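You operate a simulated robot arm through the tools that you are given. There is no shell and no other tool.

The job below is to be done with a simulated robot arm. You get a single attempt, and the scene is never put back.

JOB
Put the tiny calculator away inside the maroon box that it lies on.
Fine: it waits on the small grey mat meanwhile; lid shut over it.

Only the result counts: the job must be done as asked and must still hold three seconds after the hand-in. Knocking over, shifting, dropping, spilling or breaking anything else fails it. Lids that push on must go on centred and level and be pressed home; caps that screw on are set level and turned clockwise until they are tight.

ROBOT AND FRAMES
A 6-joint arm with a two-finger parallel gripper, fixed in place. Base frame: the origin is on the floor under the middle of its stand, x ahead of it, y to its left, z up; the work surface is at about z = 0.743. Readings come in m, rad, newtons and seconds.
With the tool pointing down near the work surface it reaches from about 0.28 to 0.74 m from the base axis. Its first joint turns from -1.152 to 1.152 rad. Payload 2.45 kg.
The tool frame sits at the grasp point between the pads (the TCP): z along the fingers, y along the line on which they close. The tips reach 0.024 m beyond it. The gripper opens to 0.068 m. The fingers are 0.017 m wide and 0.01 m thick; the gripper's body (0.04 by 0.07 m) begins 0.041 m behind the TCP.
Orientation is that of the tool frame in the base frame, as a unit quaternion [w, x, y, z]. With the fingers straight down and closing along the base's y, the tool's x points along the base's -x, its y along +y and its z along -z.

CONTROLS
- The arm moves only by the tool nudge_tool. Its argument "plan" is one flat list of numbers, 7 for each row, row after row: the shift along the base's x, y, z in units of 500 mm (1.0 is 500 mm), then the turn, a rotation vector about the base's x, y, z in units of 180 degrees (1.0 is 180 degrees), then the opening, from 0 (shut) to 1 (fully open). In form: [x, y, z, rx, ry, rz, hand, x, y, z, rx, ry, rz, hand, ...]. A call has 1 to 20 rows; each row is the pose to reach, as a shift and turn from the pose commanded when the call began. A call with a number of a shift or a turn outside -1 to 1 is refused whole. Each row takes 0.2 s and may step no farther than 0.05 m and 0.15 rad from the row before; otherwise, or with a gripper value out of range, the whole call is refused. A pose out of reach is approached as far as the arm can. The call stops where the force on the tool passes 60 N (or 10 N more than at its start, if that is more) or the arm is blocked; 0.2 s more then pass. Each finger travels about 0.108 m/s and halts on what it meets, pressing with about 33 N; the grip force reading is that of the motor and also rises with nothing between the fingers. The clock runs only during rows and for 0.2 s after the last one: add rows that repeat a pose to give the fingers time. It gives the time, the measured TCP pose, the force on the tool (base axes), the opening and the grip force at its end, in the units of the frame above (readings bear some noise), with the torque about the TCP (base axes, N m) and any sound that the robot's microphone picked up.
- Cameras (640 x 400 px; columns grow to the right, rows downward): "scene" is fixed at [0.1563, 0.4211, 1.4418]; the picture's right is [-0.79, -0.61, 0.00], its down [-0.47, 0.61, -0.64] and it looks along [0.39, -0.51, -0.77] (base axes); focal length 317 px, centre (320, 200). "wrist" rides on the gripper at [0.084, 0.011, -0.075] in the tool frame; the picture's right is [-0.13, 0.99, 0.00], its down [-0.60, -0.08, -0.79] and it looks along [-0.79, -0.10, 0.61] (tool axes); focal length 251 px, centre (320, 200).
- capture(camera): a new picture of that camera. The clock stands still meanwhile.
- probe_pixels(camera, pixels): for up to 12 pixels [column, row] of the newest picture of that camera ("zoom" is the newest enlarged one), the place [x, y, z] in the base frame of the surface seen there, good to about 0.002 m. The clock stands still meanwhile.
- enlarge(camera, box): a new picture of the part [left, top, right, bottom] of that camera's present view, enlarged. The clock stands still meanwhile.
- hand_in(): hands the job in; it is judged then, once.

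Open the gripper and draw the arm clear of the work before you hand the job in, unless the task says otherwise.

The tools are called after "Emit:" as a command line: name --argument value ..., lists and objects as JSON in quotes. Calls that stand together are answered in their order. nudge_tool: Moves the arm, as the interface text tells. Its arguments: {"type":"object","properties":{"plan":{"type":"array"}},"required":["plan"]} The other tools are called the same way: capture (camera) takes a picture; probe_pixels (camera, pixels) gives the place of the surface under pixels of a picture; enlarge (camera, box) takes an enlarged picture of a part of a camera's view; hand_in () hands the job in.

At the start:

```text
clock: 0.0
ee_pos: [0.436, -0.0111, 1.0354]
tool_rot: [0.0, 0.0, 1.0, -0.001]
ft_force: [0.4, -0.4, -0.7]
wrist_torque: [-0.02, 0.02, 0.02]
grip_width: 0.0683
grasp_force: 0.0
```

scene: 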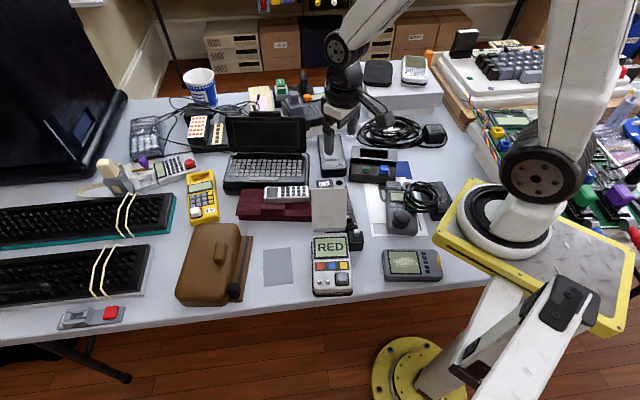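
wrist: 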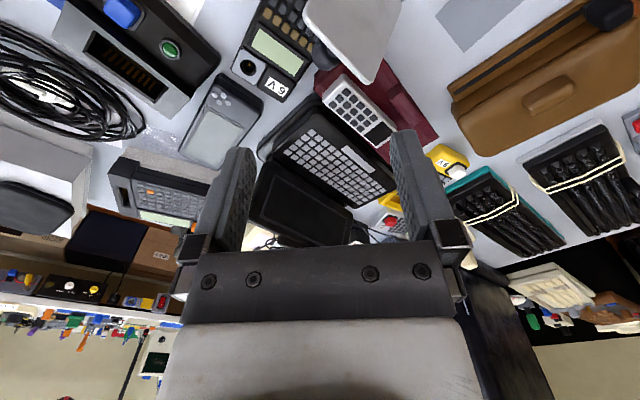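

The scene shows a maroon box near (275,205) with a small calculator on it at (287,193), and a grey mat at (277,267). I'll enlarge these regions first.

Emit:
enlarge --camera "scene" --box '[220, 160, 380, 260]'

Emit:
enlarge --camera "wrist" --box '[280, 0, 540, 200]'

```text
4.00 times, centred on (300, 210) of scene
```

zoom: 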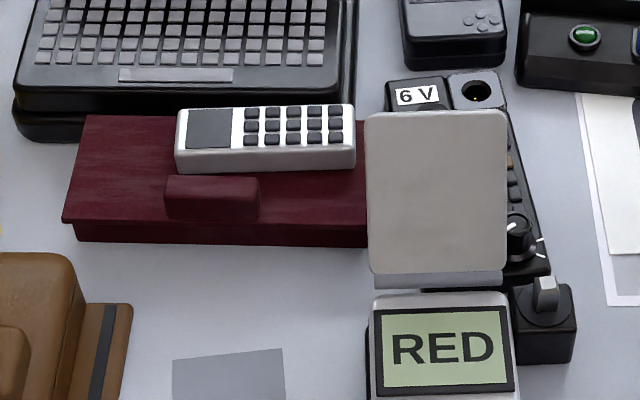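

```text
2.00 times, centred on (410, 100) of wrist
```

zoom: 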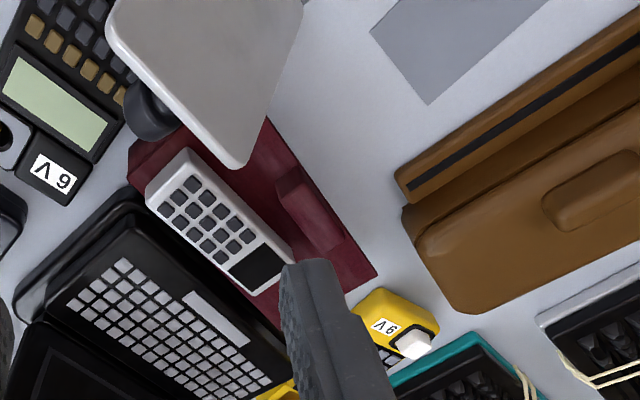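

I see the calculator, a maroon lid with a bar handle, and a grey plate overhanging the right side. I'll take a tighter scene view and probe it.

Emit:
enlarge --camera "scene" --box '[230, 180, 326, 240]'

```text
6.67 times, centred on (278, 210) of scene
```

zoom: 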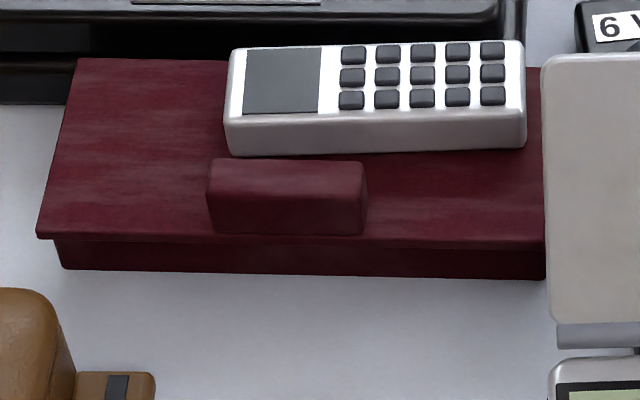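

Now I'll probe the lid corners, the handle and the calculator in this zoom view.

Emit:
probe_pixels --camera "zoom" --pixels '[[80, 62], [42, 234], [540, 244], [535, 80], [214, 164], [362, 166], [364, 186], [212, 182], [240, 55], [516, 48], [514, 108], [236, 114]]'

Emit:
probe_pixels --camera "zoom" --pixels '[[62, 268], [540, 278], [300, 300], [300, 272], [300, 250], [285, 232], [285, 150], [150, 150], [450, 200], [600, 100], [600, 320], [60, 150]]'

```text
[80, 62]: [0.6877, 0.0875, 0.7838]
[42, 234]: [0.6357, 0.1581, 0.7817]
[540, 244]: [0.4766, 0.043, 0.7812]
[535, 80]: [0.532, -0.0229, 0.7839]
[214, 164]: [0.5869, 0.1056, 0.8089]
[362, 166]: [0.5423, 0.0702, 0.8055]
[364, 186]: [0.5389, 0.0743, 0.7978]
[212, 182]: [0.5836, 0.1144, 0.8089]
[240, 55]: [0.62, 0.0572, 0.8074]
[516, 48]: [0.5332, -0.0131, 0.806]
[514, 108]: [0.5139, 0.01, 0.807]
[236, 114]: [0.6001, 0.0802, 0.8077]
```

```text
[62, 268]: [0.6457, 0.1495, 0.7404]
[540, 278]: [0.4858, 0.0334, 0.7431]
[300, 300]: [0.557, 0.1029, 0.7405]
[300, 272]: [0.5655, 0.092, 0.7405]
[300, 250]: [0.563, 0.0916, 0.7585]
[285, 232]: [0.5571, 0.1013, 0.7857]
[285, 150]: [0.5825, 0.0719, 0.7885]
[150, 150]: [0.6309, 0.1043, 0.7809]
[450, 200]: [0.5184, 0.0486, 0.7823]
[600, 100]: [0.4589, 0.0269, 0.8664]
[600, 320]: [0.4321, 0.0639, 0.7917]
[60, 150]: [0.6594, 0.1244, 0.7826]
```

The lid top is at z≈0.782, with the handle bar at the front edge, and the calculator is about 0.025 high. Next I'll look at the mat, the plate and the surroundings.

Emit:
enlarge --camera "scene" --box '[170, 170, 362, 300]'

```text
3.08 times, centred on (266, 235) of scene
```

zoom: 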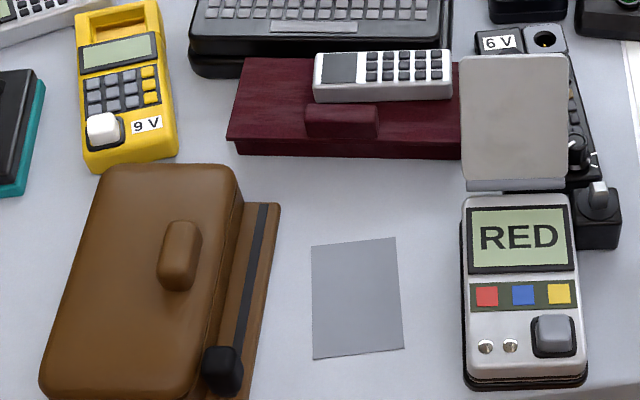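

I'll probe the mat corners, the brown case edge, the flip plate and the RED device.

Emit:
probe_pixels --camera "zoom" --pixels '[[313, 247], [394, 240], [402, 347], [315, 357], [278, 206], [250, 390], [232, 180], [465, 60], [562, 60], [560, 176], [466, 178], [466, 196]]'

Emit:
probe_pixels --camera "zoom" --pixels '[[470, 205], [468, 300], [470, 372], [464, 380], [515, 118], [195, 45], [445, 45], [225, 30], [220, 370], [215, 350], [420, 10], [180, 255]]'

```text
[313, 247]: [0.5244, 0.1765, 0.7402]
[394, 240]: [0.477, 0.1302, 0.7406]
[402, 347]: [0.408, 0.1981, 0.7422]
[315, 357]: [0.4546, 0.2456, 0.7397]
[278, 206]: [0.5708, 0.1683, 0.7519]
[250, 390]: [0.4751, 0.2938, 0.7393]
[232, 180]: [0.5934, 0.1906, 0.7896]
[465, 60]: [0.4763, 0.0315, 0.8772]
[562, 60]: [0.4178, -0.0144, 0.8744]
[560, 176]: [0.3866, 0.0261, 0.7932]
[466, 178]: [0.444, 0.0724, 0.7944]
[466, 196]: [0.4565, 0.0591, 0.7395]
```

```text
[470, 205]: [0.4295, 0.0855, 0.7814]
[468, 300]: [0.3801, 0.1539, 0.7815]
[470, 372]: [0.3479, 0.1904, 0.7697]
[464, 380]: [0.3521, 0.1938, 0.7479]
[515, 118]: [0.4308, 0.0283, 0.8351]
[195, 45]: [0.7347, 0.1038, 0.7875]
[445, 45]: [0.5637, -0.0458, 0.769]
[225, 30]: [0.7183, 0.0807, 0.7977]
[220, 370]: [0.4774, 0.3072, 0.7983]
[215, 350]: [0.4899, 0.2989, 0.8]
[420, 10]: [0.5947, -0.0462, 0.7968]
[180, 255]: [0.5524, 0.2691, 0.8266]
```

The mat centre is about (0.466, 0.188) and its long axis runs at about 135°. I need the calculator's edges more precisely, because the handle bar sits close to it.

Emit:
enlarge --camera "scene" --box '[256, 180, 320, 220]'

```text
10.00 times, centred on (288, 200) of scene
```

zoom: 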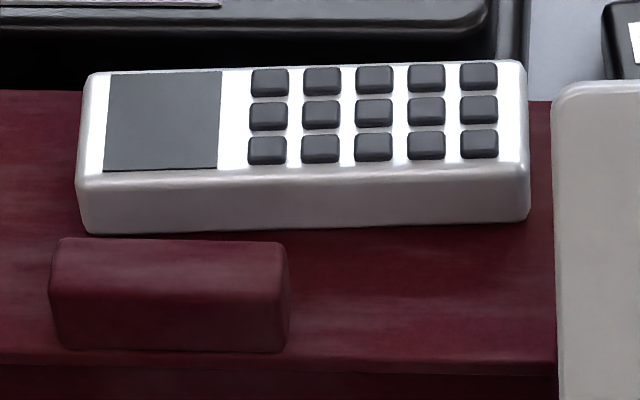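

Here I'll probe the calculator's top and front face edges and the handle's edges.

Emit:
probe_pixels --camera "zoom" --pixels '[[92, 78], [235, 74], [516, 66], [520, 160], [82, 176], [86, 228], [300, 224], [522, 214], [300, 200], [160, 205], [440, 195], [300, 68]]'

Emit:
probe_pixels --camera "zoom" --pixels '[[66, 246], [170, 246], [276, 248], [60, 274], [170, 276], [280, 276], [170, 310], [66, 340], [276, 344], [170, 340], [170, 362], [288, 320]]'

```text
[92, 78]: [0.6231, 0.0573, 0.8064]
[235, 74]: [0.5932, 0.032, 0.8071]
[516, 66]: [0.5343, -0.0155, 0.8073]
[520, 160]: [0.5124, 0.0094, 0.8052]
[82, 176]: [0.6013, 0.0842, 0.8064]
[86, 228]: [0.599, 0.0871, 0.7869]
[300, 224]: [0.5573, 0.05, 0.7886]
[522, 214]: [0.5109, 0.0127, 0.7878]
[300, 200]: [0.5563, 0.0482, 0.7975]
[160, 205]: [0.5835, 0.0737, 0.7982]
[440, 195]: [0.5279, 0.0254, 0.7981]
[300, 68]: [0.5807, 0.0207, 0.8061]
```

```text
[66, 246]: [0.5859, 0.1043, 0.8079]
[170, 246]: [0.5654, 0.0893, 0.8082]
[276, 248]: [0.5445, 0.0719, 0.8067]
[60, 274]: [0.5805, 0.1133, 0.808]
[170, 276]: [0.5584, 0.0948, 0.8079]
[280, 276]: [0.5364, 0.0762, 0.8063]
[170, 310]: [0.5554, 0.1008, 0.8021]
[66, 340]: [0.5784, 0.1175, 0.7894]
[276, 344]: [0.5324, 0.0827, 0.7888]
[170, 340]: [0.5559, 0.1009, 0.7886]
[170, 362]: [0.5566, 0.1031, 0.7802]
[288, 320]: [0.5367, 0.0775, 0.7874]
```

The calculator is centred near (0.568, 0.034), yaw about 40°, and 0.038 wide. The gap to the handle is about 22 mm. Next I'll check the lid's right end against the flip plate using the wrist view.

Emit:
enlarge --camera "wrist" --box '[300, 20, 428, 100]'

```text
5.00 times, centred on (364, 60) of wrist
```

zoom: 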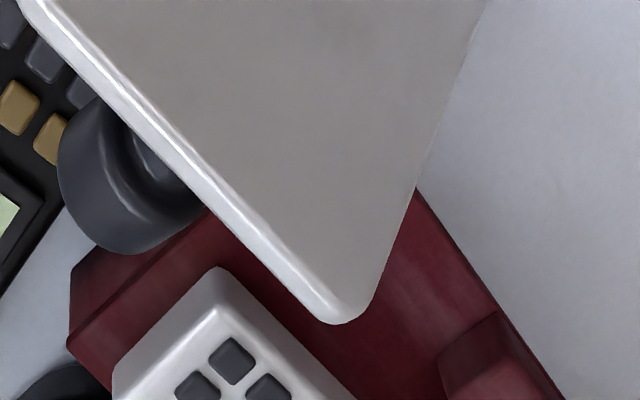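

I'll probe the lid's right edge, the box's right face, the knob and the plate's corner.

Emit:
probe_pixels --camera "zoom" --pixels '[[74, 346], [130, 300], [200, 228], [90, 290], [150, 250], [340, 315], [418, 200], [300, 300], [120, 200], [200, 190], [490, 310], [50, 20]]'

```text
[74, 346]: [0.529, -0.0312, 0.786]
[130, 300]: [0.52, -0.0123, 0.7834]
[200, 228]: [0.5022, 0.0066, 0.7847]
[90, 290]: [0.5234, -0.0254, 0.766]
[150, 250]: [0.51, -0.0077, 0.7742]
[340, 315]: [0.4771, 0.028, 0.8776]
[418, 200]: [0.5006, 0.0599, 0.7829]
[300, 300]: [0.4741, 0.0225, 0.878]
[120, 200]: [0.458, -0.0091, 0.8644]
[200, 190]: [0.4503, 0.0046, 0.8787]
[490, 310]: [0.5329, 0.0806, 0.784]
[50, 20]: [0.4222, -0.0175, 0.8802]
```

The lid spans 0.198 × 0.09 m, with its right end about 7 mm left of the flip plate. Before descending I'll turn the wrist by -140° while staying high, so the camera ends up on the side away from the plate, and check whether the arm can reach that.

Emit:
nudge_tool --plan '[0.0147, 0.0046, -0.0041, 0, 0, -0.04575, 0.75, 0.0295, 0.0093, -0.0082, 0, 0, -0.0915, 0.75, 0.0442, 0.0139, -0.0124, 0, 0, -0.13725, 0.75, 0.0589, 0.0185, -0.0165, 0, 0, -0.183, 0.75, 0.0736, 0.0232, -0.0206, 0, 0, -0.22876, 0.75, 0.0884, 0.0278, -0.0247, 0, 0, -0.2745, 0.75, 0.1031, 0.0324, -0.0288, 0, 0, -0.32026, 0.75, 0.1178, 0.0371, -0.0329, 0, 0, -0.366, 0.75, 0.1326, 0.0417, -0.0371, 0, 0, -0.41176, 0.75, 0.1473, 0.0464, -0.0412, 0, 0, -0.4575, 0.75, 0.162, 0.051, -0.0453, 0, 0, -0.50327, 0.75, 0.1768, 0.0556, -0.0494, 0, 0, -0.549, 0.75, 0.1915, 0.0603, -0.0535, 0, 0, -0.59478, 0.75, 0.2062, 0.0649, -0.0576, 0, 0, -0.6405, 0.75, 0.2209, 0.0695, -0.0618, 0, 0, -0.68629, 0.75, 0.2357, 0.0742, -0.0659, 0, 0, -0.732, 0.75, 0.2504, 0.0788, -0.07, 0, 0, -0.7778, 0.75]'

```text
clock: 3.6
ee_pos: [0.561, 0.0269, 1.0008]
tool_rot: [0.001, 0.94, 0.342, -0.001]
ft_force: [0.0, -0.6, 0.1]
wrist_torque: [0.02, 0.0, -0.01]
grip_width: 0.0509
grasp_force: 0.1
```

The arm reached the -140° yaw and the gripper opening is 0.051. I'll take pictures to verify the alignment and look at the surroundings.

Emit:
capture --camera "wrist"

Emit:
capture --camera "scene"

```text
taken
```

wrist: 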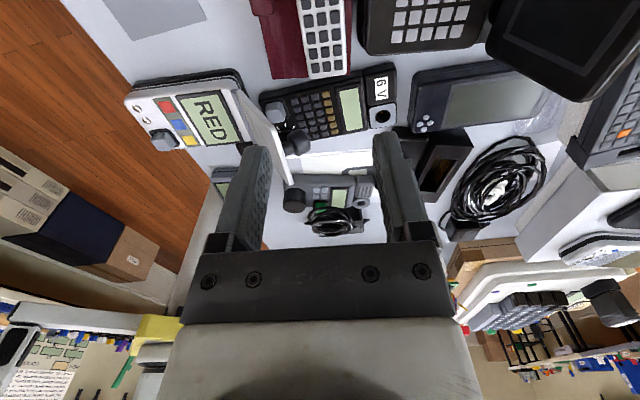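

```text
taken
```

scene: 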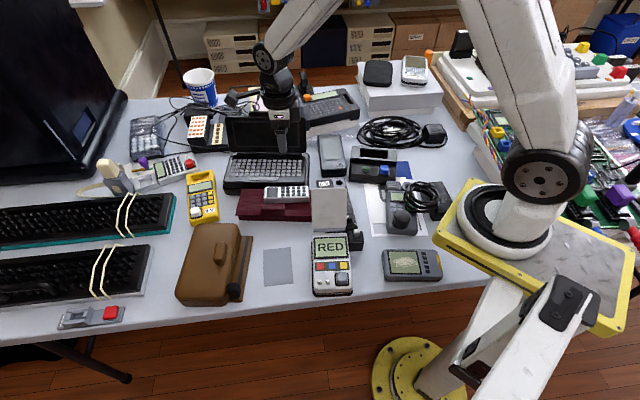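

I'll probe the laptop screen and keyboard to check that the camera and gripper clear them when descending.

Emit:
probe_pixels --camera "scene" --pixels '[[230, 120], [300, 120], [235, 148], [303, 148], [265, 135], [265, 156], [230, 180], [303, 183], [265, 175]]'

Emit:
enlarge --camera "wrist" --box '[200, 0, 400, 125]'

```text
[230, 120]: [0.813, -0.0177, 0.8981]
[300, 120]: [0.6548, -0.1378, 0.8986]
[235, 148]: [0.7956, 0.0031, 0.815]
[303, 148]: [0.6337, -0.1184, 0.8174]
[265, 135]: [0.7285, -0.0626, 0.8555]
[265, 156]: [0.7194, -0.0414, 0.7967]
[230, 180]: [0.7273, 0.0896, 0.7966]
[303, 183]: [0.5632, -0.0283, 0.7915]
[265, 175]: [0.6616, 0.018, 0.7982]
```

```text
3.20 times, centred on (300, 62) of wrist
```

zoom: 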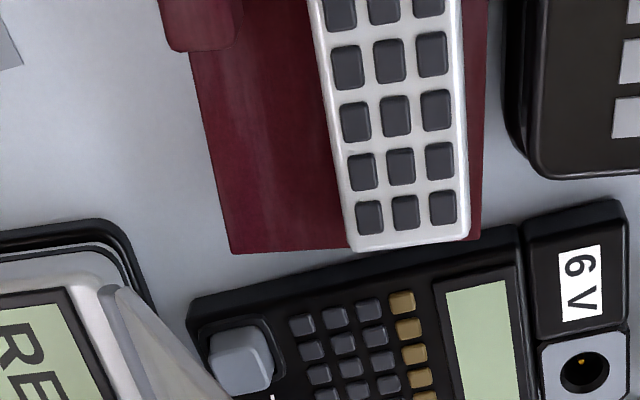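

The laptop screen stands at nb≈-0.47, well clear of the gripper. I'll descend so the fingertips are just above the calculator top, then check the alignment.

Emit:
nudge_tool --plan '[0, 0, -0.06, 0, 0, 0, 0.75, 0, 0, -0.12, 0, 0, 0, 0.75, 0, 0, -0.18, 0, 0, 0, 0.75, 0, 0, -0.24, 0, 0, 0, 0.75, 0, 0, -0.29, 0, 0, 0, 0.75, 0, 0, -0.32, 0, 0, 0, 0.75]'

Emit:
enlarge --camera "scene" --box '[240, 155, 336, 215]'

Emit:
capture --camera "wrist"

```text
clock: 5.0
ee_pos: [0.5614, 0.0287, 0.841]
tool_rot: [0.001, 0.94, 0.342, -0.002]
ft_force: [0.9, -0.2, -0.1]
wrist_torque: [-0.03, 0.02, -0.04]
grip_width: 0.0512
grasp_force: 0.0
```

```text
6.67 times, centred on (288, 185) of scene
```

zoom: 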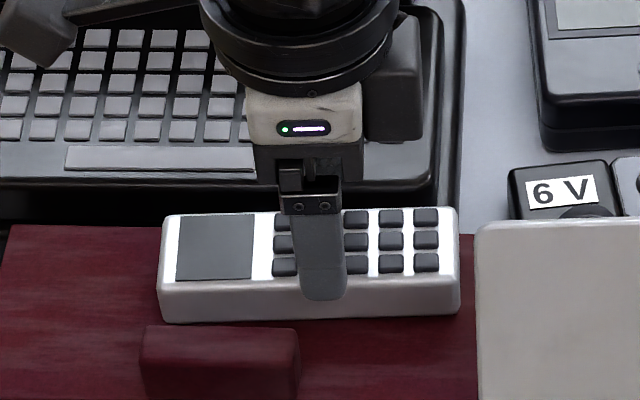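

```text
taken
```

wrist: 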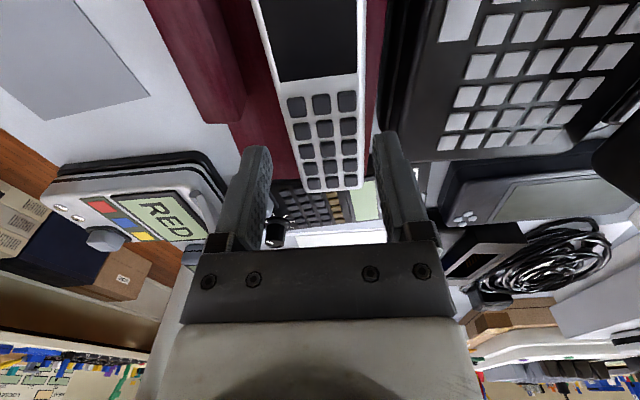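

The yaw alignment looks right, but in the wrist view the calculator seems a few mm to the right of the gap centre. I'll enlarge and probe its edges.

Emit:
enlarge --camera "wrist" --box '[230, 80, 422, 200]'

```text
3.33 times, centred on (326, 140) of wrist
```

zoom: 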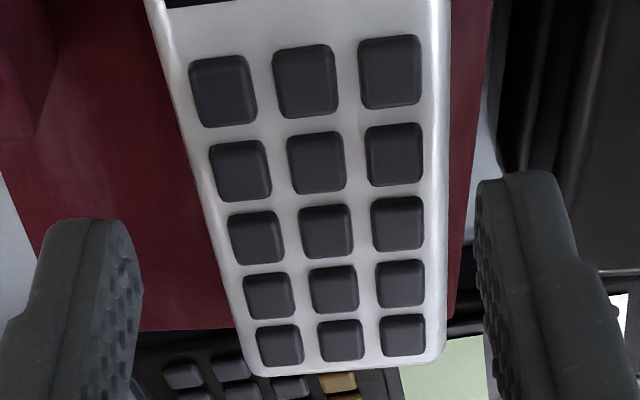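

Emit:
probe_pixels --camera "zoom" --pixels '[[172, 60], [443, 60], [195, 160], [443, 160], [220, 250], [441, 250], [240, 340], [438, 340], [255, 370], [435, 362], [120, 150], [462, 150]]'

```text
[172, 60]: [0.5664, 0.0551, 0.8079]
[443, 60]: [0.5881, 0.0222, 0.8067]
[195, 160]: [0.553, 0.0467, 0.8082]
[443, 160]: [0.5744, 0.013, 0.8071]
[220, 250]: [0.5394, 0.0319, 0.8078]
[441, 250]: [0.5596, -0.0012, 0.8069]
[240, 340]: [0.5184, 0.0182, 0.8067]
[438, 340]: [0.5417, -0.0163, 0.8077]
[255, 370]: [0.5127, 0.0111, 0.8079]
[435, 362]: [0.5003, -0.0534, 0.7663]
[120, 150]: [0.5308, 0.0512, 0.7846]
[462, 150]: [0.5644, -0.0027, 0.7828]
```

The calculator's centre is about 1.5 mm further back than the gap centre. I'll shift the arm by that amount, descend 28 mm to leave the tips ~5 mm above the lid, and close.

Emit:
nudge_tool --plan '[0.002, -0.0023, 0, 0, 0, 0, 0.75, 0.002, -0.0023, -0.02, 0, 0, 0, 0.75, 0.002, -0.0023, -0.04, 0, 0, 0, 0.75, 0.002, -0.0023, -0.056, 0, 0, 0, 0.75, 0.002, -0.0023, -0.056, 0, 0, 0, 0.75]'

Emit:
enlarge --camera "scene" --box '[240, 155, 336, 215]'

```text
clock: 6.2
ee_pos: [0.5621, 0.0256, 0.8124]
tool_rot: [0.0, 0.94, 0.342, -0.001]
ft_force: [0.4, 0.2, 0.4]
wrist_torque: [-0.01, 0.02, 0.02]
grip_width: 0.051
grasp_force: 0.0
```

```text
6.67 times, centred on (288, 185) of scene
```

zoom: 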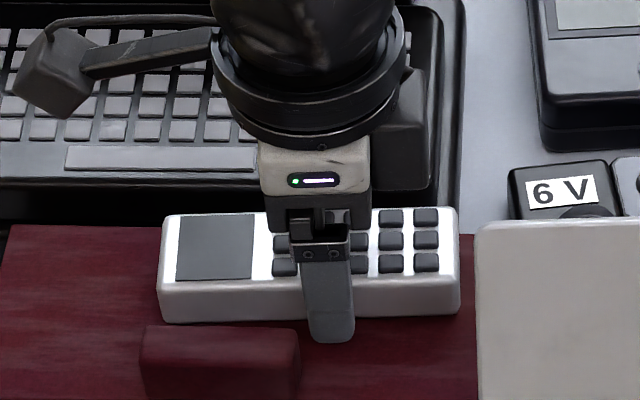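

The fingers straddle the calculator with no contact force, and the front finger sits clear of the handle. I'll close the gripper now.

Emit:
nudge_tool --plan '[0, 0, 0, 0, 0, 0, 0.6, 0, 0, 0, 0, 0, 0, 0.5, 0, 0, 0, 0, 0, 0, 0.45, 0, 0, 0, 0, 0, 0, 0.45]'

```text
clock: 7.2
ee_pos: [0.5621, 0.0266, 0.8129]
tool_rot: [0.001, 0.94, 0.342, -0.001]
ft_force: [0.0, 0.1, 0.2]
wrist_torque: [0.07, -0.04, -0.06]
grip_width: 0.0415
grasp_force: 32.8
```

The grip holds at 0.0415 with 33 N. I'll lift straight up slowly and check that the lid doesn't come along.

Emit:
nudge_tool --plan '[0, 0, 0.01, 0, 0, 0, 0.4, 0, 0, 0.025, 0, 0, 0, 0.4, 0, 0, 0.05, 0, 0, 0, 0.4, 0, 0, 0.09, 0, 0, 0, 0.4, 0, 0, 0.14, 0, 0, 0, 0.4, 0, 0, 0.19, 0, 0, 0, 0.4, 0, 0, 0.24, 0, 0, 0, 0.4]'

Emit:
capture --camera "scene"

Emit:
capture --camera "wrist"

```text
clock: 8.8
ee_pos: [0.5623, 0.0256, 0.9337]
tool_rot: [0.0, 0.94, 0.342, -0.002]
ft_force: [0.3, -0.5, -1.4]
wrist_torque: [-0.01, -0.01, -0.01]
grip_width: 0.0414
grasp_force: 33.0
```

```text
taken
```

scene: 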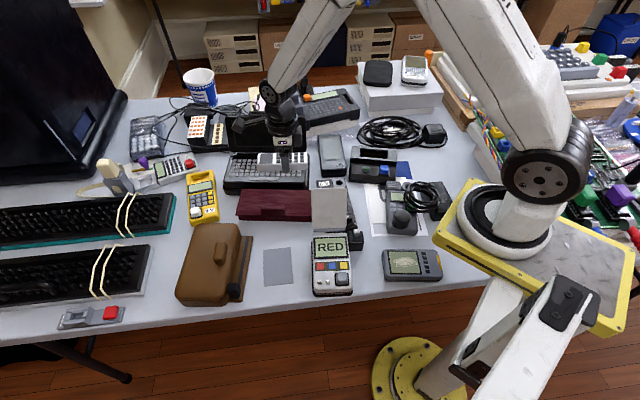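

```text
taken
```

wrist: 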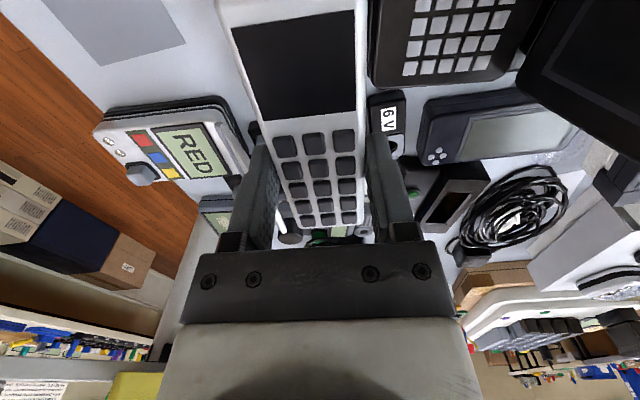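

The calculator is held level and the lid stayed in place. I'll raise it a bit, carry it over the mat centre (0.466, 0.188), and turn by +95° to align it with the mat's long axis.

Emit:
nudge_tool --plan '[0, 0, 0.06, 0, 0, 0, 0.4, -0.0149, 0.0258, 0.06, 0, 0, 0.04398, 0.4, -0.0299, 0.0515, 0.06, 0, 0, 0.08797, 0.4, -0.0448, 0.0773, 0.06, 0, 0, 0.13195, 0.4, -0.0597, 0.1031, 0.06, 0, 0, 0.17593, 0.4, -0.0747, 0.1288, 0.06, 0, 0, 0.2199, 0.4, -0.0896, 0.1546, 0.06, 0, 0, 0.2639, 0.4, -0.1045, 0.1804, 0.06, 0, 0, 0.30788, 0.4, -0.1195, 0.2061, 0.06, 0, 0, 0.35187, 0.4, -0.1344, 0.2319, 0.06, 0, 0, 0.39585, 0.4, -0.1493, 0.2577, 0.06, 0, 0, 0.43983, 0.4, -0.1643, 0.2834, 0.06, 0, 0, 0.48382, 0.4, -0.1792, 0.3092, 0.06, 0, 0, 0.5278, 0.4, -0.1792, 0.3092, 0.06, 0, 0, 0.5278, 0.4]'

Emit:
capture --camera "scene"

Emit:
capture --camera "wrist"

```text
clock: 11.8
ee_pos: [0.4724, 0.18, 0.9642]
tool_rot: [0.001, 0.382, 0.924, -0.001]
ft_force: [-0.4, -0.2, -0.6]
wrist_torque: [-0.02, -0.05, -0.03]
grip_width: 0.0418
grasp_force: 33.4
```

```text
taken
```

scene: 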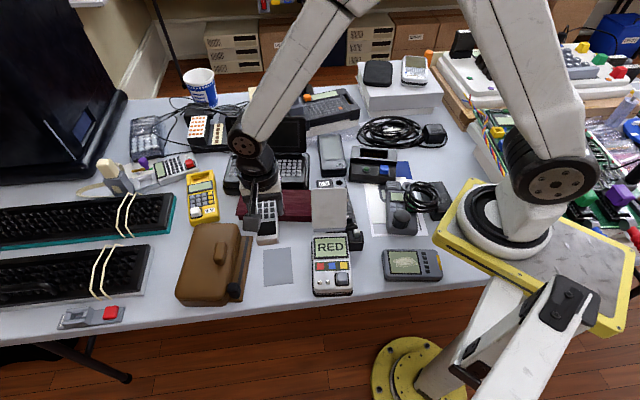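

```text
taken
```

wrist: 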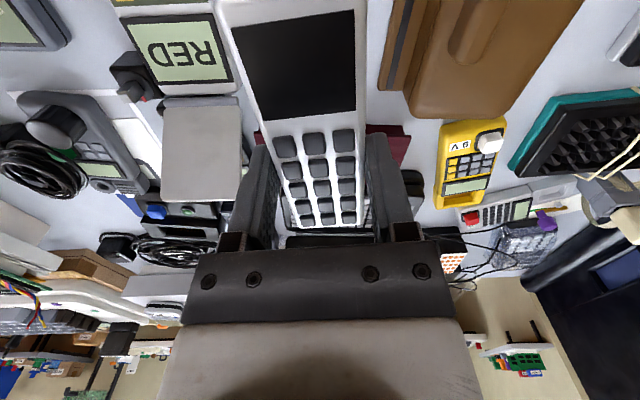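

The calculator is above the mat. I'll descend to about 13 mm above its resting height and check.

Emit:
nudge_tool --plan '[0, 0, -0.06, 0, 0, 0, 0.4, 0, 0, -0.13, 0, 0, 0, 0.4, 0, 0, -0.2, 0, 0, 0, 0.4, 0, 0, -0.26, 0, 0, 0, 0.4, 0, 0, -0.31, 0, 0, 0, 0.4, 0, 0, -0.34, 0, 0, 0, 0.4, 0, 0, -0.36, 0, 0, 0, 0.4, 0, 0, -0.36, 0, 0, 0, 0.4]'

Emit:
enlarge --camera "scene" --box '[210, 200, 370, 300]'

```text
clock: 13.6
ee_pos: [0.4735, 0.1817, 0.7812]
tool_rot: [0.001, 0.382, 0.924, 0.0]
ft_force: [-0.7, -0.1, -1.3]
wrist_torque: [0.0, -0.01, -0.01]
grip_width: 0.0408
grasp_force: 33.0
```

```text
4.00 times, centred on (290, 250) of scene
```

zoom: 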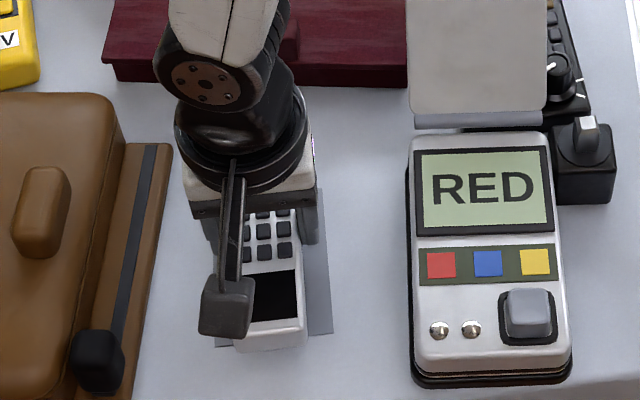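

The calculator sits centred over the mat. I'll lower it the last millimetres in small steps and watch the force.

Emit:
nudge_tool --plan '[0, 0, -0.006, 0, 0, 0, 0.4, 0, 0, -0.012, 0, 0, 0, 0.4, 0, 0, -0.016, 0, 0, 0, 0.4, 0, 0, -0.016, 0, 0, 0, 0.4]'

```text
clock: 14.6
ee_pos: [0.4734, 0.1806, 0.7736]
tool_rot: [0.001, 0.383, 0.924, 0.0]
ft_force: [0.0, 0.0, 0.7]
wrist_torque: [-0.01, -0.06, 0.0]
grip_width: 0.0411
grasp_force: 32.9
```

The force reading changed slightly, from about -1 to +0.7 N. I'll continue another 1–2 mm to confirm contact.

Emit:
nudge_tool --plan '[0, 0, -0.002, 0, 0, 0, 0.4, 0, 0, -0.002, 0, 0, 0, 0.4]'

```text
clock: 15.2
ee_pos: [0.4729, 0.1805, 0.7728]
tool_rot: [0.001, 0.383, 0.924, -0.001]
ft_force: [1.0, -0.7, -1.6]
wrist_torque: [-0.01, 0.0, 0.0]
grip_width: 0.0408
grasp_force: 33.3
```

No contact yet (-1.6 N is just the calculator's weight). I'll go down another millimetre at a time.

Emit:
nudge_tool --plan '[0, 0, -0.002, 0, 0, 0, 0.4, 0, 0, -0.002, 0, 0, 0, 0.4]'

Emit:
nudge_tool --plan '[0, 0, -0.002, 0, 0, 0, 0.4, 0, 0, -0.002, 0, 0, 0, 0.4]'

```text
clock: 15.8
ee_pos: [0.4732, 0.1812, 0.7728]
tool_rot: [0.0, 0.382, 0.924, 0.0]
ft_force: [-0.8, -0.5, -0.5]
wrist_torque: [-0.02, 0.01, 0.02]
grip_width: 0.0411
grasp_force: 33.0
```

```text
clock: 16.4
ee_pos: [0.473, 0.181, 0.7712]
tool_rot: [0.0, 0.382, 0.924, -0.001]
ft_force: [0.1, -0.4, -2.3]
wrist_torque: [-0.01, 0.03, 0.0]
grip_width: 0.0413
grasp_force: 32.7
```

Still no contact force. I'll look closely at the gap under the calculator.

Emit:
enlarge --camera "scene" --box '[252, 250, 316, 290]'

Emit:
nudge_tool --plan '[0, 0, -0.002, 0, 0, 0, 0.4, 0, 0, -0.002, 0, 0, 0, 0.4]'

```text
10.00 times, centred on (284, 270) of scene
```

zoom: 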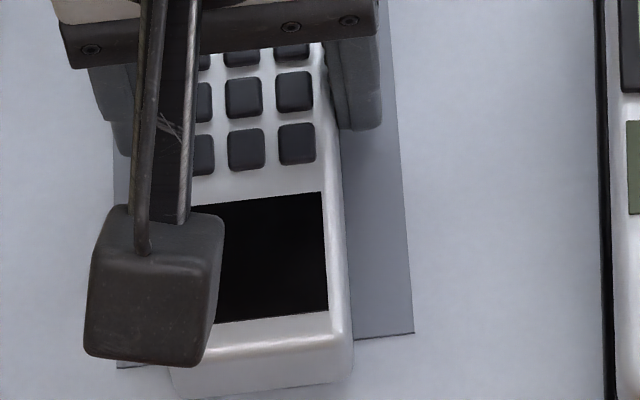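

```text
clock: 17.0
ee_pos: [0.4722, 0.1817, 0.772]
tool_rot: [0.001, 0.383, 0.924, 0.0]
ft_force: [0.4, 0.0, -1.8]
wrist_torque: [-0.01, 0.02, 0.01]
grip_width: 0.0411
grasp_force: 32.9
```

The calculator is still not loaded. Continuing down 1 mm per call until the force turns positive.

Emit:
nudge_tool --plan '[0, 0, -0.001, 0, 0, 0, 0.4, 0, 0, -0.002, 0, 0, 0, 0.4]'

Emit:
nudge_tool --plan '[0, 0, -0.001, 0, 0, 0, 0.4, 0, 0, -0.002, 0, 0, 0, 0.4]'

```text
clock: 17.6
ee_pos: [0.473, 0.1801, 0.7708]
tool_rot: [0.001, 0.382, 0.924, 0.0]
ft_force: [-0.6, -0.3, -1.4]
wrist_torque: [-0.03, -0.03, -0.01]
grip_width: 0.0412
grasp_force: 33.0
```

```text
clock: 18.2
ee_pos: [0.4727, 0.1812, 0.7704]
tool_rot: [0.001, 0.383, 0.924, 0.0]
ft_force: [-4.2, 1.3, 15.0]
wrist_torque: [0.36, 0.54, 0.0]
grip_width: 0.0412
grasp_force: 33.1
```

Contact is confirmed (+15 N). I'll ease up 1 mm, open the gripper, and then withdraw upward.

Emit:
nudge_tool --plan '[0, 0, 0.0015, 0, 0, 0, 0.4, 0, 0, 0.0015, 0, 0, 0, 0.62, 0, 0, 0.0015, 0, 0, 0, 0.75, 0, 0, 0.0015, 0, 0, 0, 0.85, 0, 0, 0.0015, 0, 0, 0, 0.85]'

Emit:
nudge_tool --plan '[0, 0, 0.02, 0, 0, 0, 0.85, 0, 0, 0.06, 0, 0, 0, 0.85, 0, 0, 0.12, 0, 0, 0, 0.85, 0, 0, 0.2, 0, 0, 0, 0.85, 0, 0, 0.28, 0, 0, 0, 0.85]'

Emit:
enlarge --camera "scene" --box '[210, 200, 370, 300]'

```text
clock: 19.4
ee_pos: [0.473, 0.1819, 0.7693]
tool_rot: [0.001, 0.383, 0.924, -0.001]
ft_force: [-0.8, 0.1, 0.4]
wrist_torque: [-0.02, 0.0, -0.01]
grip_width: 0.0578
grasp_force: 0.2
```

```text
clock: 20.6
ee_pos: [0.473, 0.1813, 0.9083]
tool_rot: [0.0, 0.382, 0.924, 0.0]
ft_force: [0.9, -0.7, 0.0]
wrist_torque: [-0.02, 0.01, 0.0]
grip_width: 0.0577
grasp_force: 0.0
```

```text
4.00 times, centred on (290, 250) of scene
```

zoom: 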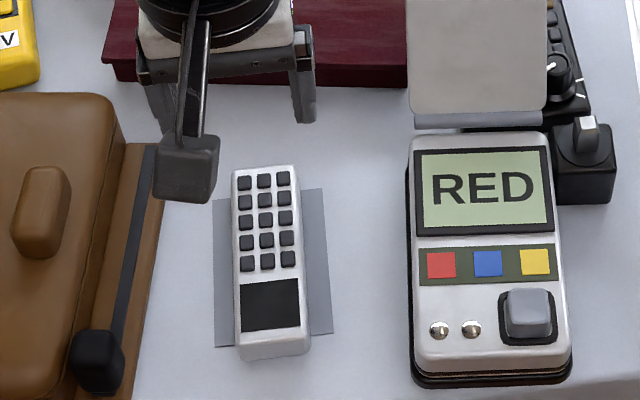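

The calculator now rests on the mat. I'll move above the lid handle, centred near (0.560, 0.093), with the tool turned so the fingers straddle the handle's two ends. That lets the handle pivot in the grip while the lid swings up.

Emit:
nudge_tool --plan '[0.035, -0.0352, 0, 0, 0, -0.01, 1.0, 0.07, -0.0705, 0, 0, 0, -0.02, 1.0, 0.1049, -0.1057, 0, 0, 0, -0.03, 1.0, 0.1398, -0.141, -0.03, 0, 0, -0.04, 1.0, 0.1748, -0.1762, -0.076, 0, 0, -0.05, 1.0, 0.1748, -0.1762, -0.076, 0, 0, -0.05, 1.0]'

Emit:
capture --camera "wrist"

Emit:
capture --camera "scene"

```text
clock: 22.0
ee_pos: [0.5602, 0.0926, 0.8697]
tool_rot: [0.001, 0.454, 0.891, -0.001]
ft_force: [0.1, -0.2, -1.4]
wrist_torque: [0.01, -0.02, -0.02]
grip_width: 0.068
grasp_force: 0.1
```

```text
taken
```

wrist: 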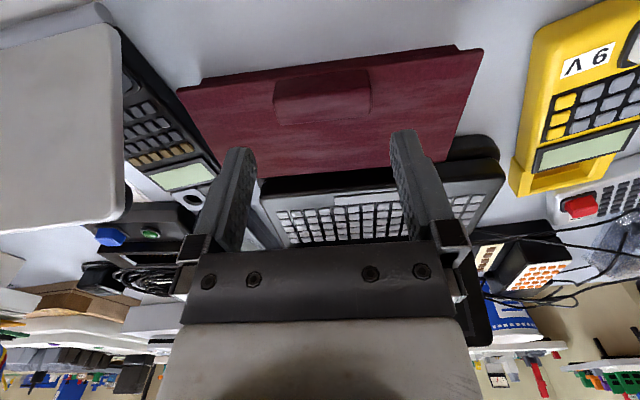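

```text
taken
```

scene: 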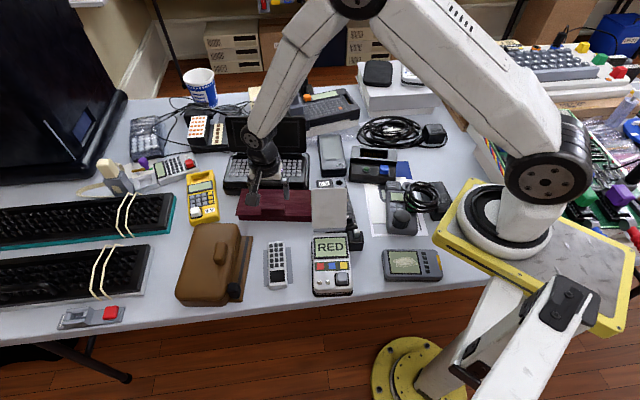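

The wrist view shows the lid and handle clearly. I'll enlarge and probe the handle's ends and the lid's outline.

Emit:
enlarge --camera "wrist" --box '[170, 30, 490, 200]'

```text
2.00 times, centred on (330, 115) of wrist
```

zoom: 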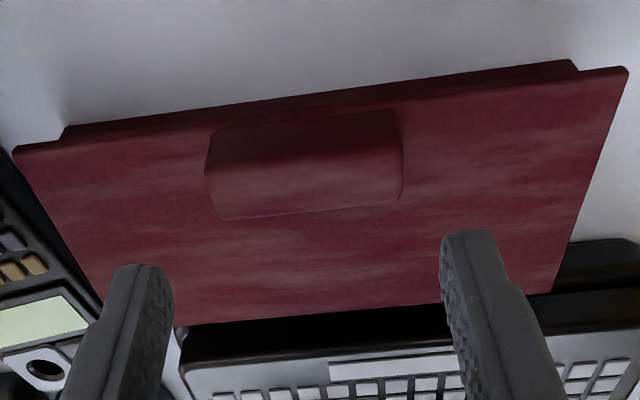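

Emit:
probe_pixels --camera "zoom" --pixels '[[18, 152], [622, 72], [548, 290], [180, 322], [210, 134], [396, 112], [222, 216], [400, 196], [214, 180], [401, 160], [220, 170], [390, 150]]'

Emit:
probe_pixels --camera "zoom" --pixels '[[66, 130], [572, 64], [300, 108], [300, 116], [300, 124], [300, 150], [300, 200], [300, 230], [300, 300], [100, 200], [550, 200], [420, 290]]'

```text
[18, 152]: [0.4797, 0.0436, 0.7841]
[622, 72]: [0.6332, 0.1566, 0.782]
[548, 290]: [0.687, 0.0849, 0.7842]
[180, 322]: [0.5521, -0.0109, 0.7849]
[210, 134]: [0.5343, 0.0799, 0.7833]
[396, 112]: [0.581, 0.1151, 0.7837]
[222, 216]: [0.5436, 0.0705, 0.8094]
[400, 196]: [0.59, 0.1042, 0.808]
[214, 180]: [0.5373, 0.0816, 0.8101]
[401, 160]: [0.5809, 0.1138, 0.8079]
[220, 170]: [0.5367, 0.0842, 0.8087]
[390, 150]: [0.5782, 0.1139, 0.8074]
```

```text
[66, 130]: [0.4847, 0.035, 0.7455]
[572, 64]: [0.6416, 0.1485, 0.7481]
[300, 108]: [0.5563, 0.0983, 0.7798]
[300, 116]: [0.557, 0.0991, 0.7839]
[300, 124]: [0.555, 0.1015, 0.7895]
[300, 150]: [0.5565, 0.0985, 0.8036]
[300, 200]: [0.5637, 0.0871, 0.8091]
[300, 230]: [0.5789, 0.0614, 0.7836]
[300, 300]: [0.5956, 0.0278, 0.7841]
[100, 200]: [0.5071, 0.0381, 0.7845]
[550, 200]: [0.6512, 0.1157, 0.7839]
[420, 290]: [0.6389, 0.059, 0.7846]
```

The handle spans 59 mm between its ends, centred at (0.5608, 0.0935). I'll descend until the tips are just above the handle top, then check the alignment in the scene view.

Emit:
nudge_tool --plan '[0.001, 0.0014, -0.03, 0, 0, 0, 1.0, 0.001, 0.0014, -0.06, 0, 0, 0, 1.0, 0.001, 0.0014, -0.07, 0, 0, 0, 1.0, 0.001, 0.0014, -0.07, 0, 0, 0, 1.0]'

Emit:
enlarge --camera "wrist" --box '[170, 30, 490, 200]'

Emit:
enlarge --camera "scene" --box '[230, 170, 326, 230]'

```text
clock: 23.0
ee_pos: [0.5596, 0.0933, 0.8362]
tool_rot: [0.001, 0.454, 0.891, -0.001]
ft_force: [-0.2, 0.1, 0.4]
wrist_torque: [0.01, 0.0, 0.01]
grip_width: 0.068
grasp_force: 0.0
```

```text
2.00 times, centred on (330, 115) of wrist
```

zoom: 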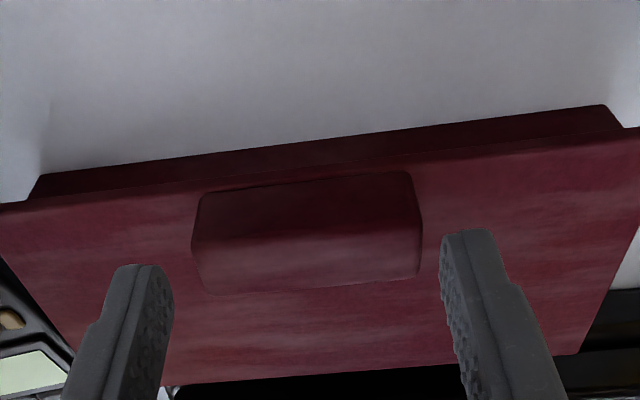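

```text
6.67 times, centred on (278, 200) of scene
```

zoom: 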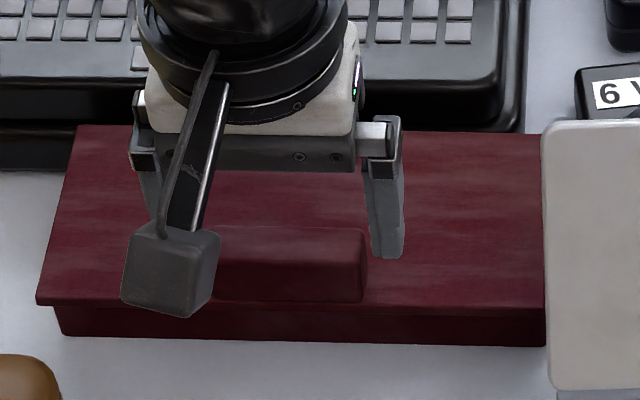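

The gap is about right but the handle sits ~1.3 mm toward the right finger. I'll correct along the handle's axis and lower the fingers around its ends.

Emit:
nudge_tool --plan '[0.0021, 0.0015, 0, 0, 0, 0, 1.0, 0.0021, 0.0015, -0.012, 0, 0, 0, 1.0, 0.0021, 0.0015, -0.024, 0, 0, 0, 1.0, 0.0021, 0.0015, -0.036, 0, 0, 0, 1.0, 0.0021, 0.0015, -0.044, 0, 0, 0, 1.0]'

Emit:
enlarge --camera "scene" --box '[230, 170, 326, 230]'

Emit:
enlarge --camera "wrist" --box '[170, 60, 490, 260]'

```text
clock: 24.2
ee_pos: [0.5617, 0.0954, 0.8139]
tool_rot: [0.001, 0.454, 0.891, 0.0]
ft_force: [0.2, -0.6, -0.7]
wrist_torque: [-0.02, 0.0, 0.02]
grip_width: 0.0681
grasp_force: 0.1
```

```text
6.67 times, centred on (278, 200) of scene
```

zoom: 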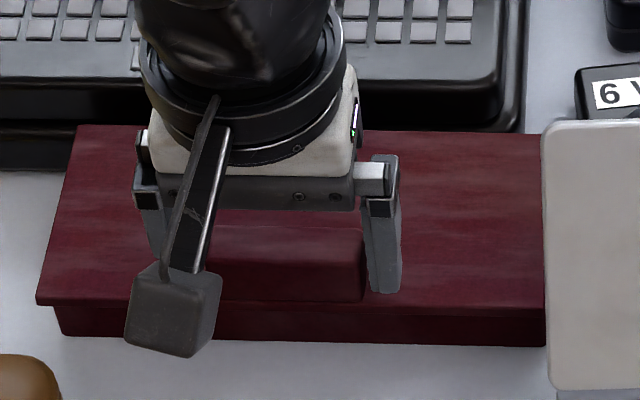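

```text
2.00 times, centred on (330, 160) of wrist
```

zoom: 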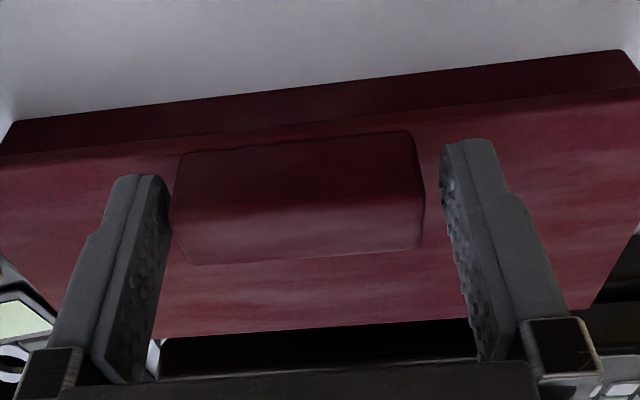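

The fingers surround the handle without contact, with the left finger slightly closer. I'll shift back ~1.3 mm and close gently on the handle's ends.

Emit:
nudge_tool --plan '[-0.0022, -0.0016, 0, 0, 0, 0, 1.0, -0.0022, -0.0016, 0, 0, 0, 0, 0.9, -0.0022, -0.0016, 0, 0, 0, 0, 0.8, -0.0022, -0.0016, 0, 0, 0, 0, 0.75, -0.0022, -0.0016, 0, 0, 0, 0, 0.75]'

```text
clock: 25.4
ee_pos: [0.5604, 0.0939, 0.8136]
tool_rot: [0.002, 0.454, 0.891, 0.0]
ft_force: [2.2, 2.3, -2.0]
wrist_torque: [0.3, -0.13, 0.06]
grip_width: 0.0596
grasp_force: 45.0
```

The handle is gripped at 0.0596. I'll lift only 4 mm at first to learn how the lid moves, and look at forces and the picture.

Emit:
nudge_tool --plan '[0, 0, 0.004, 0, 0, 0, 0.7, 0, 0, 0.008, 0, 0, 0, 0.7, 0, 0, 0.008, 0, 0, 0, 0.7]'

Emit:
enlarge --camera "scene" --box '[230, 170, 326, 230]'

```text
clock: 26.2
ee_pos: [0.5612, 0.0926, 0.8184]
tool_rot: [0.002, 0.454, 0.891, 0.0]
ft_force: [15.1, 0.3, -19.7]
wrist_torque: [1.03, 0.67, -0.09]
grip_width: 0.0598
grasp_force: 45.3
```

```text
6.67 times, centred on (278, 200) of scene
```

zoom: 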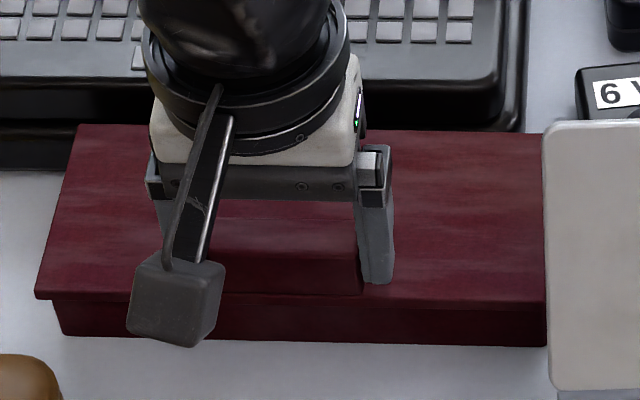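

The front edge rose while the back edge stayed put, so the lid hinges at the back. The 1.2 Nm torque shows the handle isn't pivoting freely in the grip. I'll set the lid down again, release it, and regrip with the tool tilted so it can follow the lid's rotation.

Emit:
nudge_tool --plan '[0, 0, -0.004, 0, 0, 0, 0.7, 0, 0, -0.008, 0, 0, 0, 0.7, 0, 0, -0.008, 0, 0, 0, 0.8, 0, 0, -0.008, 0, 0, 0, 1.0, 0, 0, -0.008, 0, 0, 0, 1.0]'

```text
clock: 27.4
ee_pos: [0.5606, 0.0934, 0.8143]
tool_rot: [0.001, 0.453, 0.891, 0.0]
ft_force: [0.0, 0.6, -1.0]
wrist_torque: [0.0, 0.0, 0.01]
grip_width: 0.0684
grasp_force: 0.1
```

The lid is back down and released. I'll raise the hand, tilt it by -30° about the hinge direction, and hover just above the handle.

Emit:
nudge_tool --plan '[0, 0, 0.04, 0, 0, 0, 1.0, 0, 0, 0.09, 0, 0, 0, 1.0, 0, 0, 0.09, -0.0337, -0.0245, 0, 1.0, -0.003, 0.004, 0.09, -0.0674, -0.049, 0, 1.0, -0.006, 0.008, 0.09, -0.1011, -0.0735, 0, 1.0, -0.0092, 0.013, 0.09, -0.1348, -0.098, 0, 1.0, -0.0092, 0.013, 0.06, -0.1348, -0.098, 0, 1.0, -0.0092, 0.013, 0.06, -0.1348, -0.098, 0, 1.0]'

Emit:
capture --camera "wrist"

Emit:
enlarge --camera "scene" --box '[210, 150, 370, 290]'

```text
clock: 29.2
ee_pos: [0.5552, 0.1006, 0.8455]
tool_rot: [0.232, 0.439, 0.86, -0.118]
ft_force: [-0.4, 0.1, 0.8]
wrist_torque: [0.02, -0.02, -0.03]
grip_width: 0.0681
grasp_force: 0.1
```

```text
taken
```

wrist: 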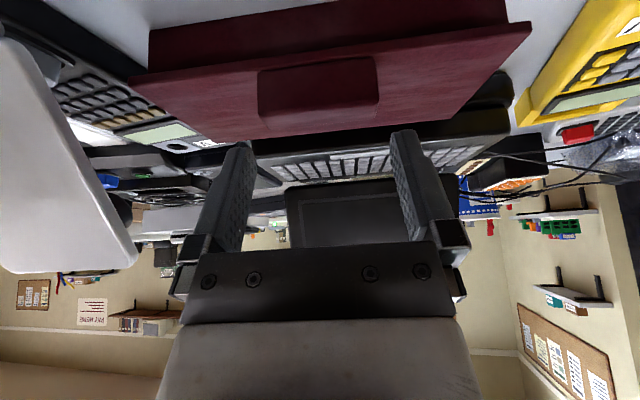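

```text
2.86 times, centred on (290, 220) of scene
```

zoom: 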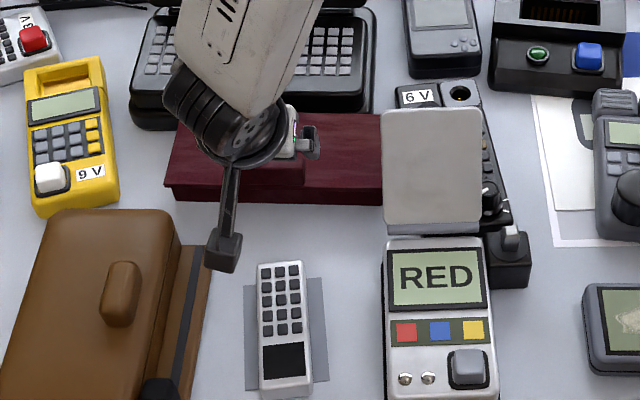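

The tilt is as intended and the camera is clear of the case and the calculator. Now I'll lower the fingers around the handle ends.

Emit:
nudge_tool --plan '[0, 0, -0.02, 0, 0, 0, 1.0, 0, 0, -0.036, 0, 0, 0, 1.0, 0, 0, -0.05, 0, 0, 0, 1.0, 0, 0, -0.061, 0, 0, 0, 1.0, 0, 0, -0.061, 0, 0, 0, 1.0]'

Emit:
enlarge --camera "wrist" --box '[170, 60, 490, 260]'

Emit:
enlarge --camera "scene" --box '[230, 170, 326, 230]'

```text
clock: 30.4
ee_pos: [0.5558, 0.1008, 0.8143]
tool_rot: [0.232, 0.438, 0.86, -0.118]
ft_force: [0.3, -0.3, -0.9]
wrist_torque: [0.0, -0.04, 0.01]
grip_width: 0.0678
grasp_force: 0.1
```

```text
2.00 times, centred on (330, 160) of wrist
```

zoom: 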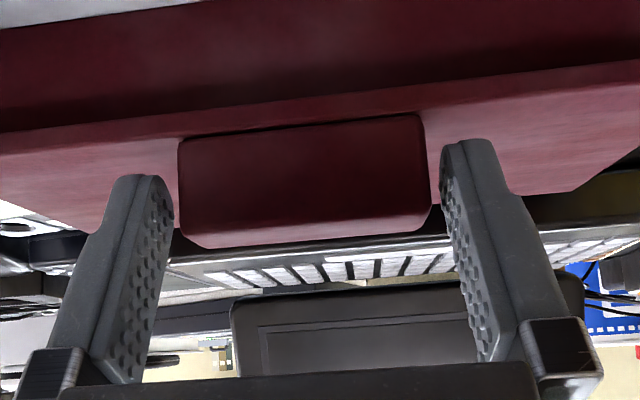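

```text
6.67 times, centred on (278, 200) of scene
```

zoom: 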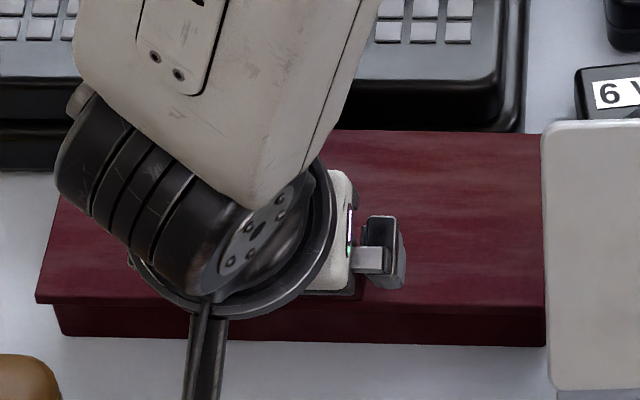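

The handle lies between the finger pads. I'll close on its ends.

Emit:
nudge_tool --plan '[0, 0, 0, 0, 0, 0, 0.9, 0, 0, 0, 0, 0, 0, 0.8, 0, 0, 0, 0, 0, 0, 0.7, 0, 0, 0, 0, 0, 0, 0.7]'

```text
clock: 31.4
ee_pos: [0.5567, 0.1007, 0.8144]
tool_rot: [0.232, 0.438, 0.86, -0.117]
ft_force: [7.5, 2.6, -3.5]
wrist_torque: [0.36, -0.06, 0.04]
grip_width: 0.06
grasp_force: 45.0
```

The handle is held at 0.060. I'll now follow the hinge arc with the tool turning along, first 5°.

Emit:
nudge_tool --plan '[0.0019, -0.0026, 0.0077, 0.01124, 0.00817, 0, 0.7, 0.004, -0.0055, 0.0153, 0.02247, 0.01633, 0, 0.7, 0.004, -0.0055, 0.0153, 0.02247, 0.01633, 0, 0.7]'

Emit:
enlarge --camera "scene" --box '[230, 170, 326, 230]'

```text
clock: 32.2
ee_pos: [0.5584, 0.0974, 0.8216]
tool_rot: [0.195, 0.443, 0.869, -0.099]
ft_force: [-9.4, 7.2, 18.8]
wrist_torque: [-1.07, -0.42, -0.17]
grip_width: 0.0601
grasp_force: 44.4
```

```text
6.67 times, centred on (278, 200) of scene
```

zoom: 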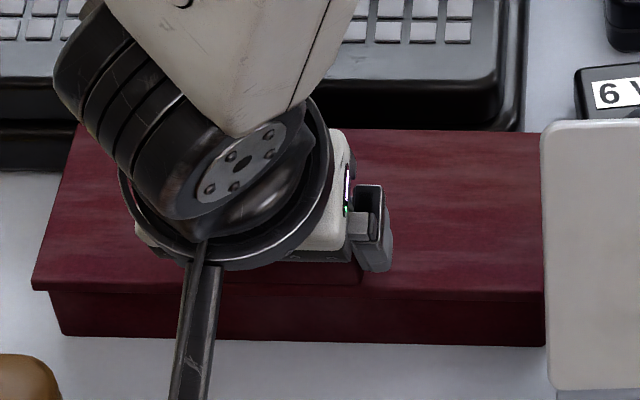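

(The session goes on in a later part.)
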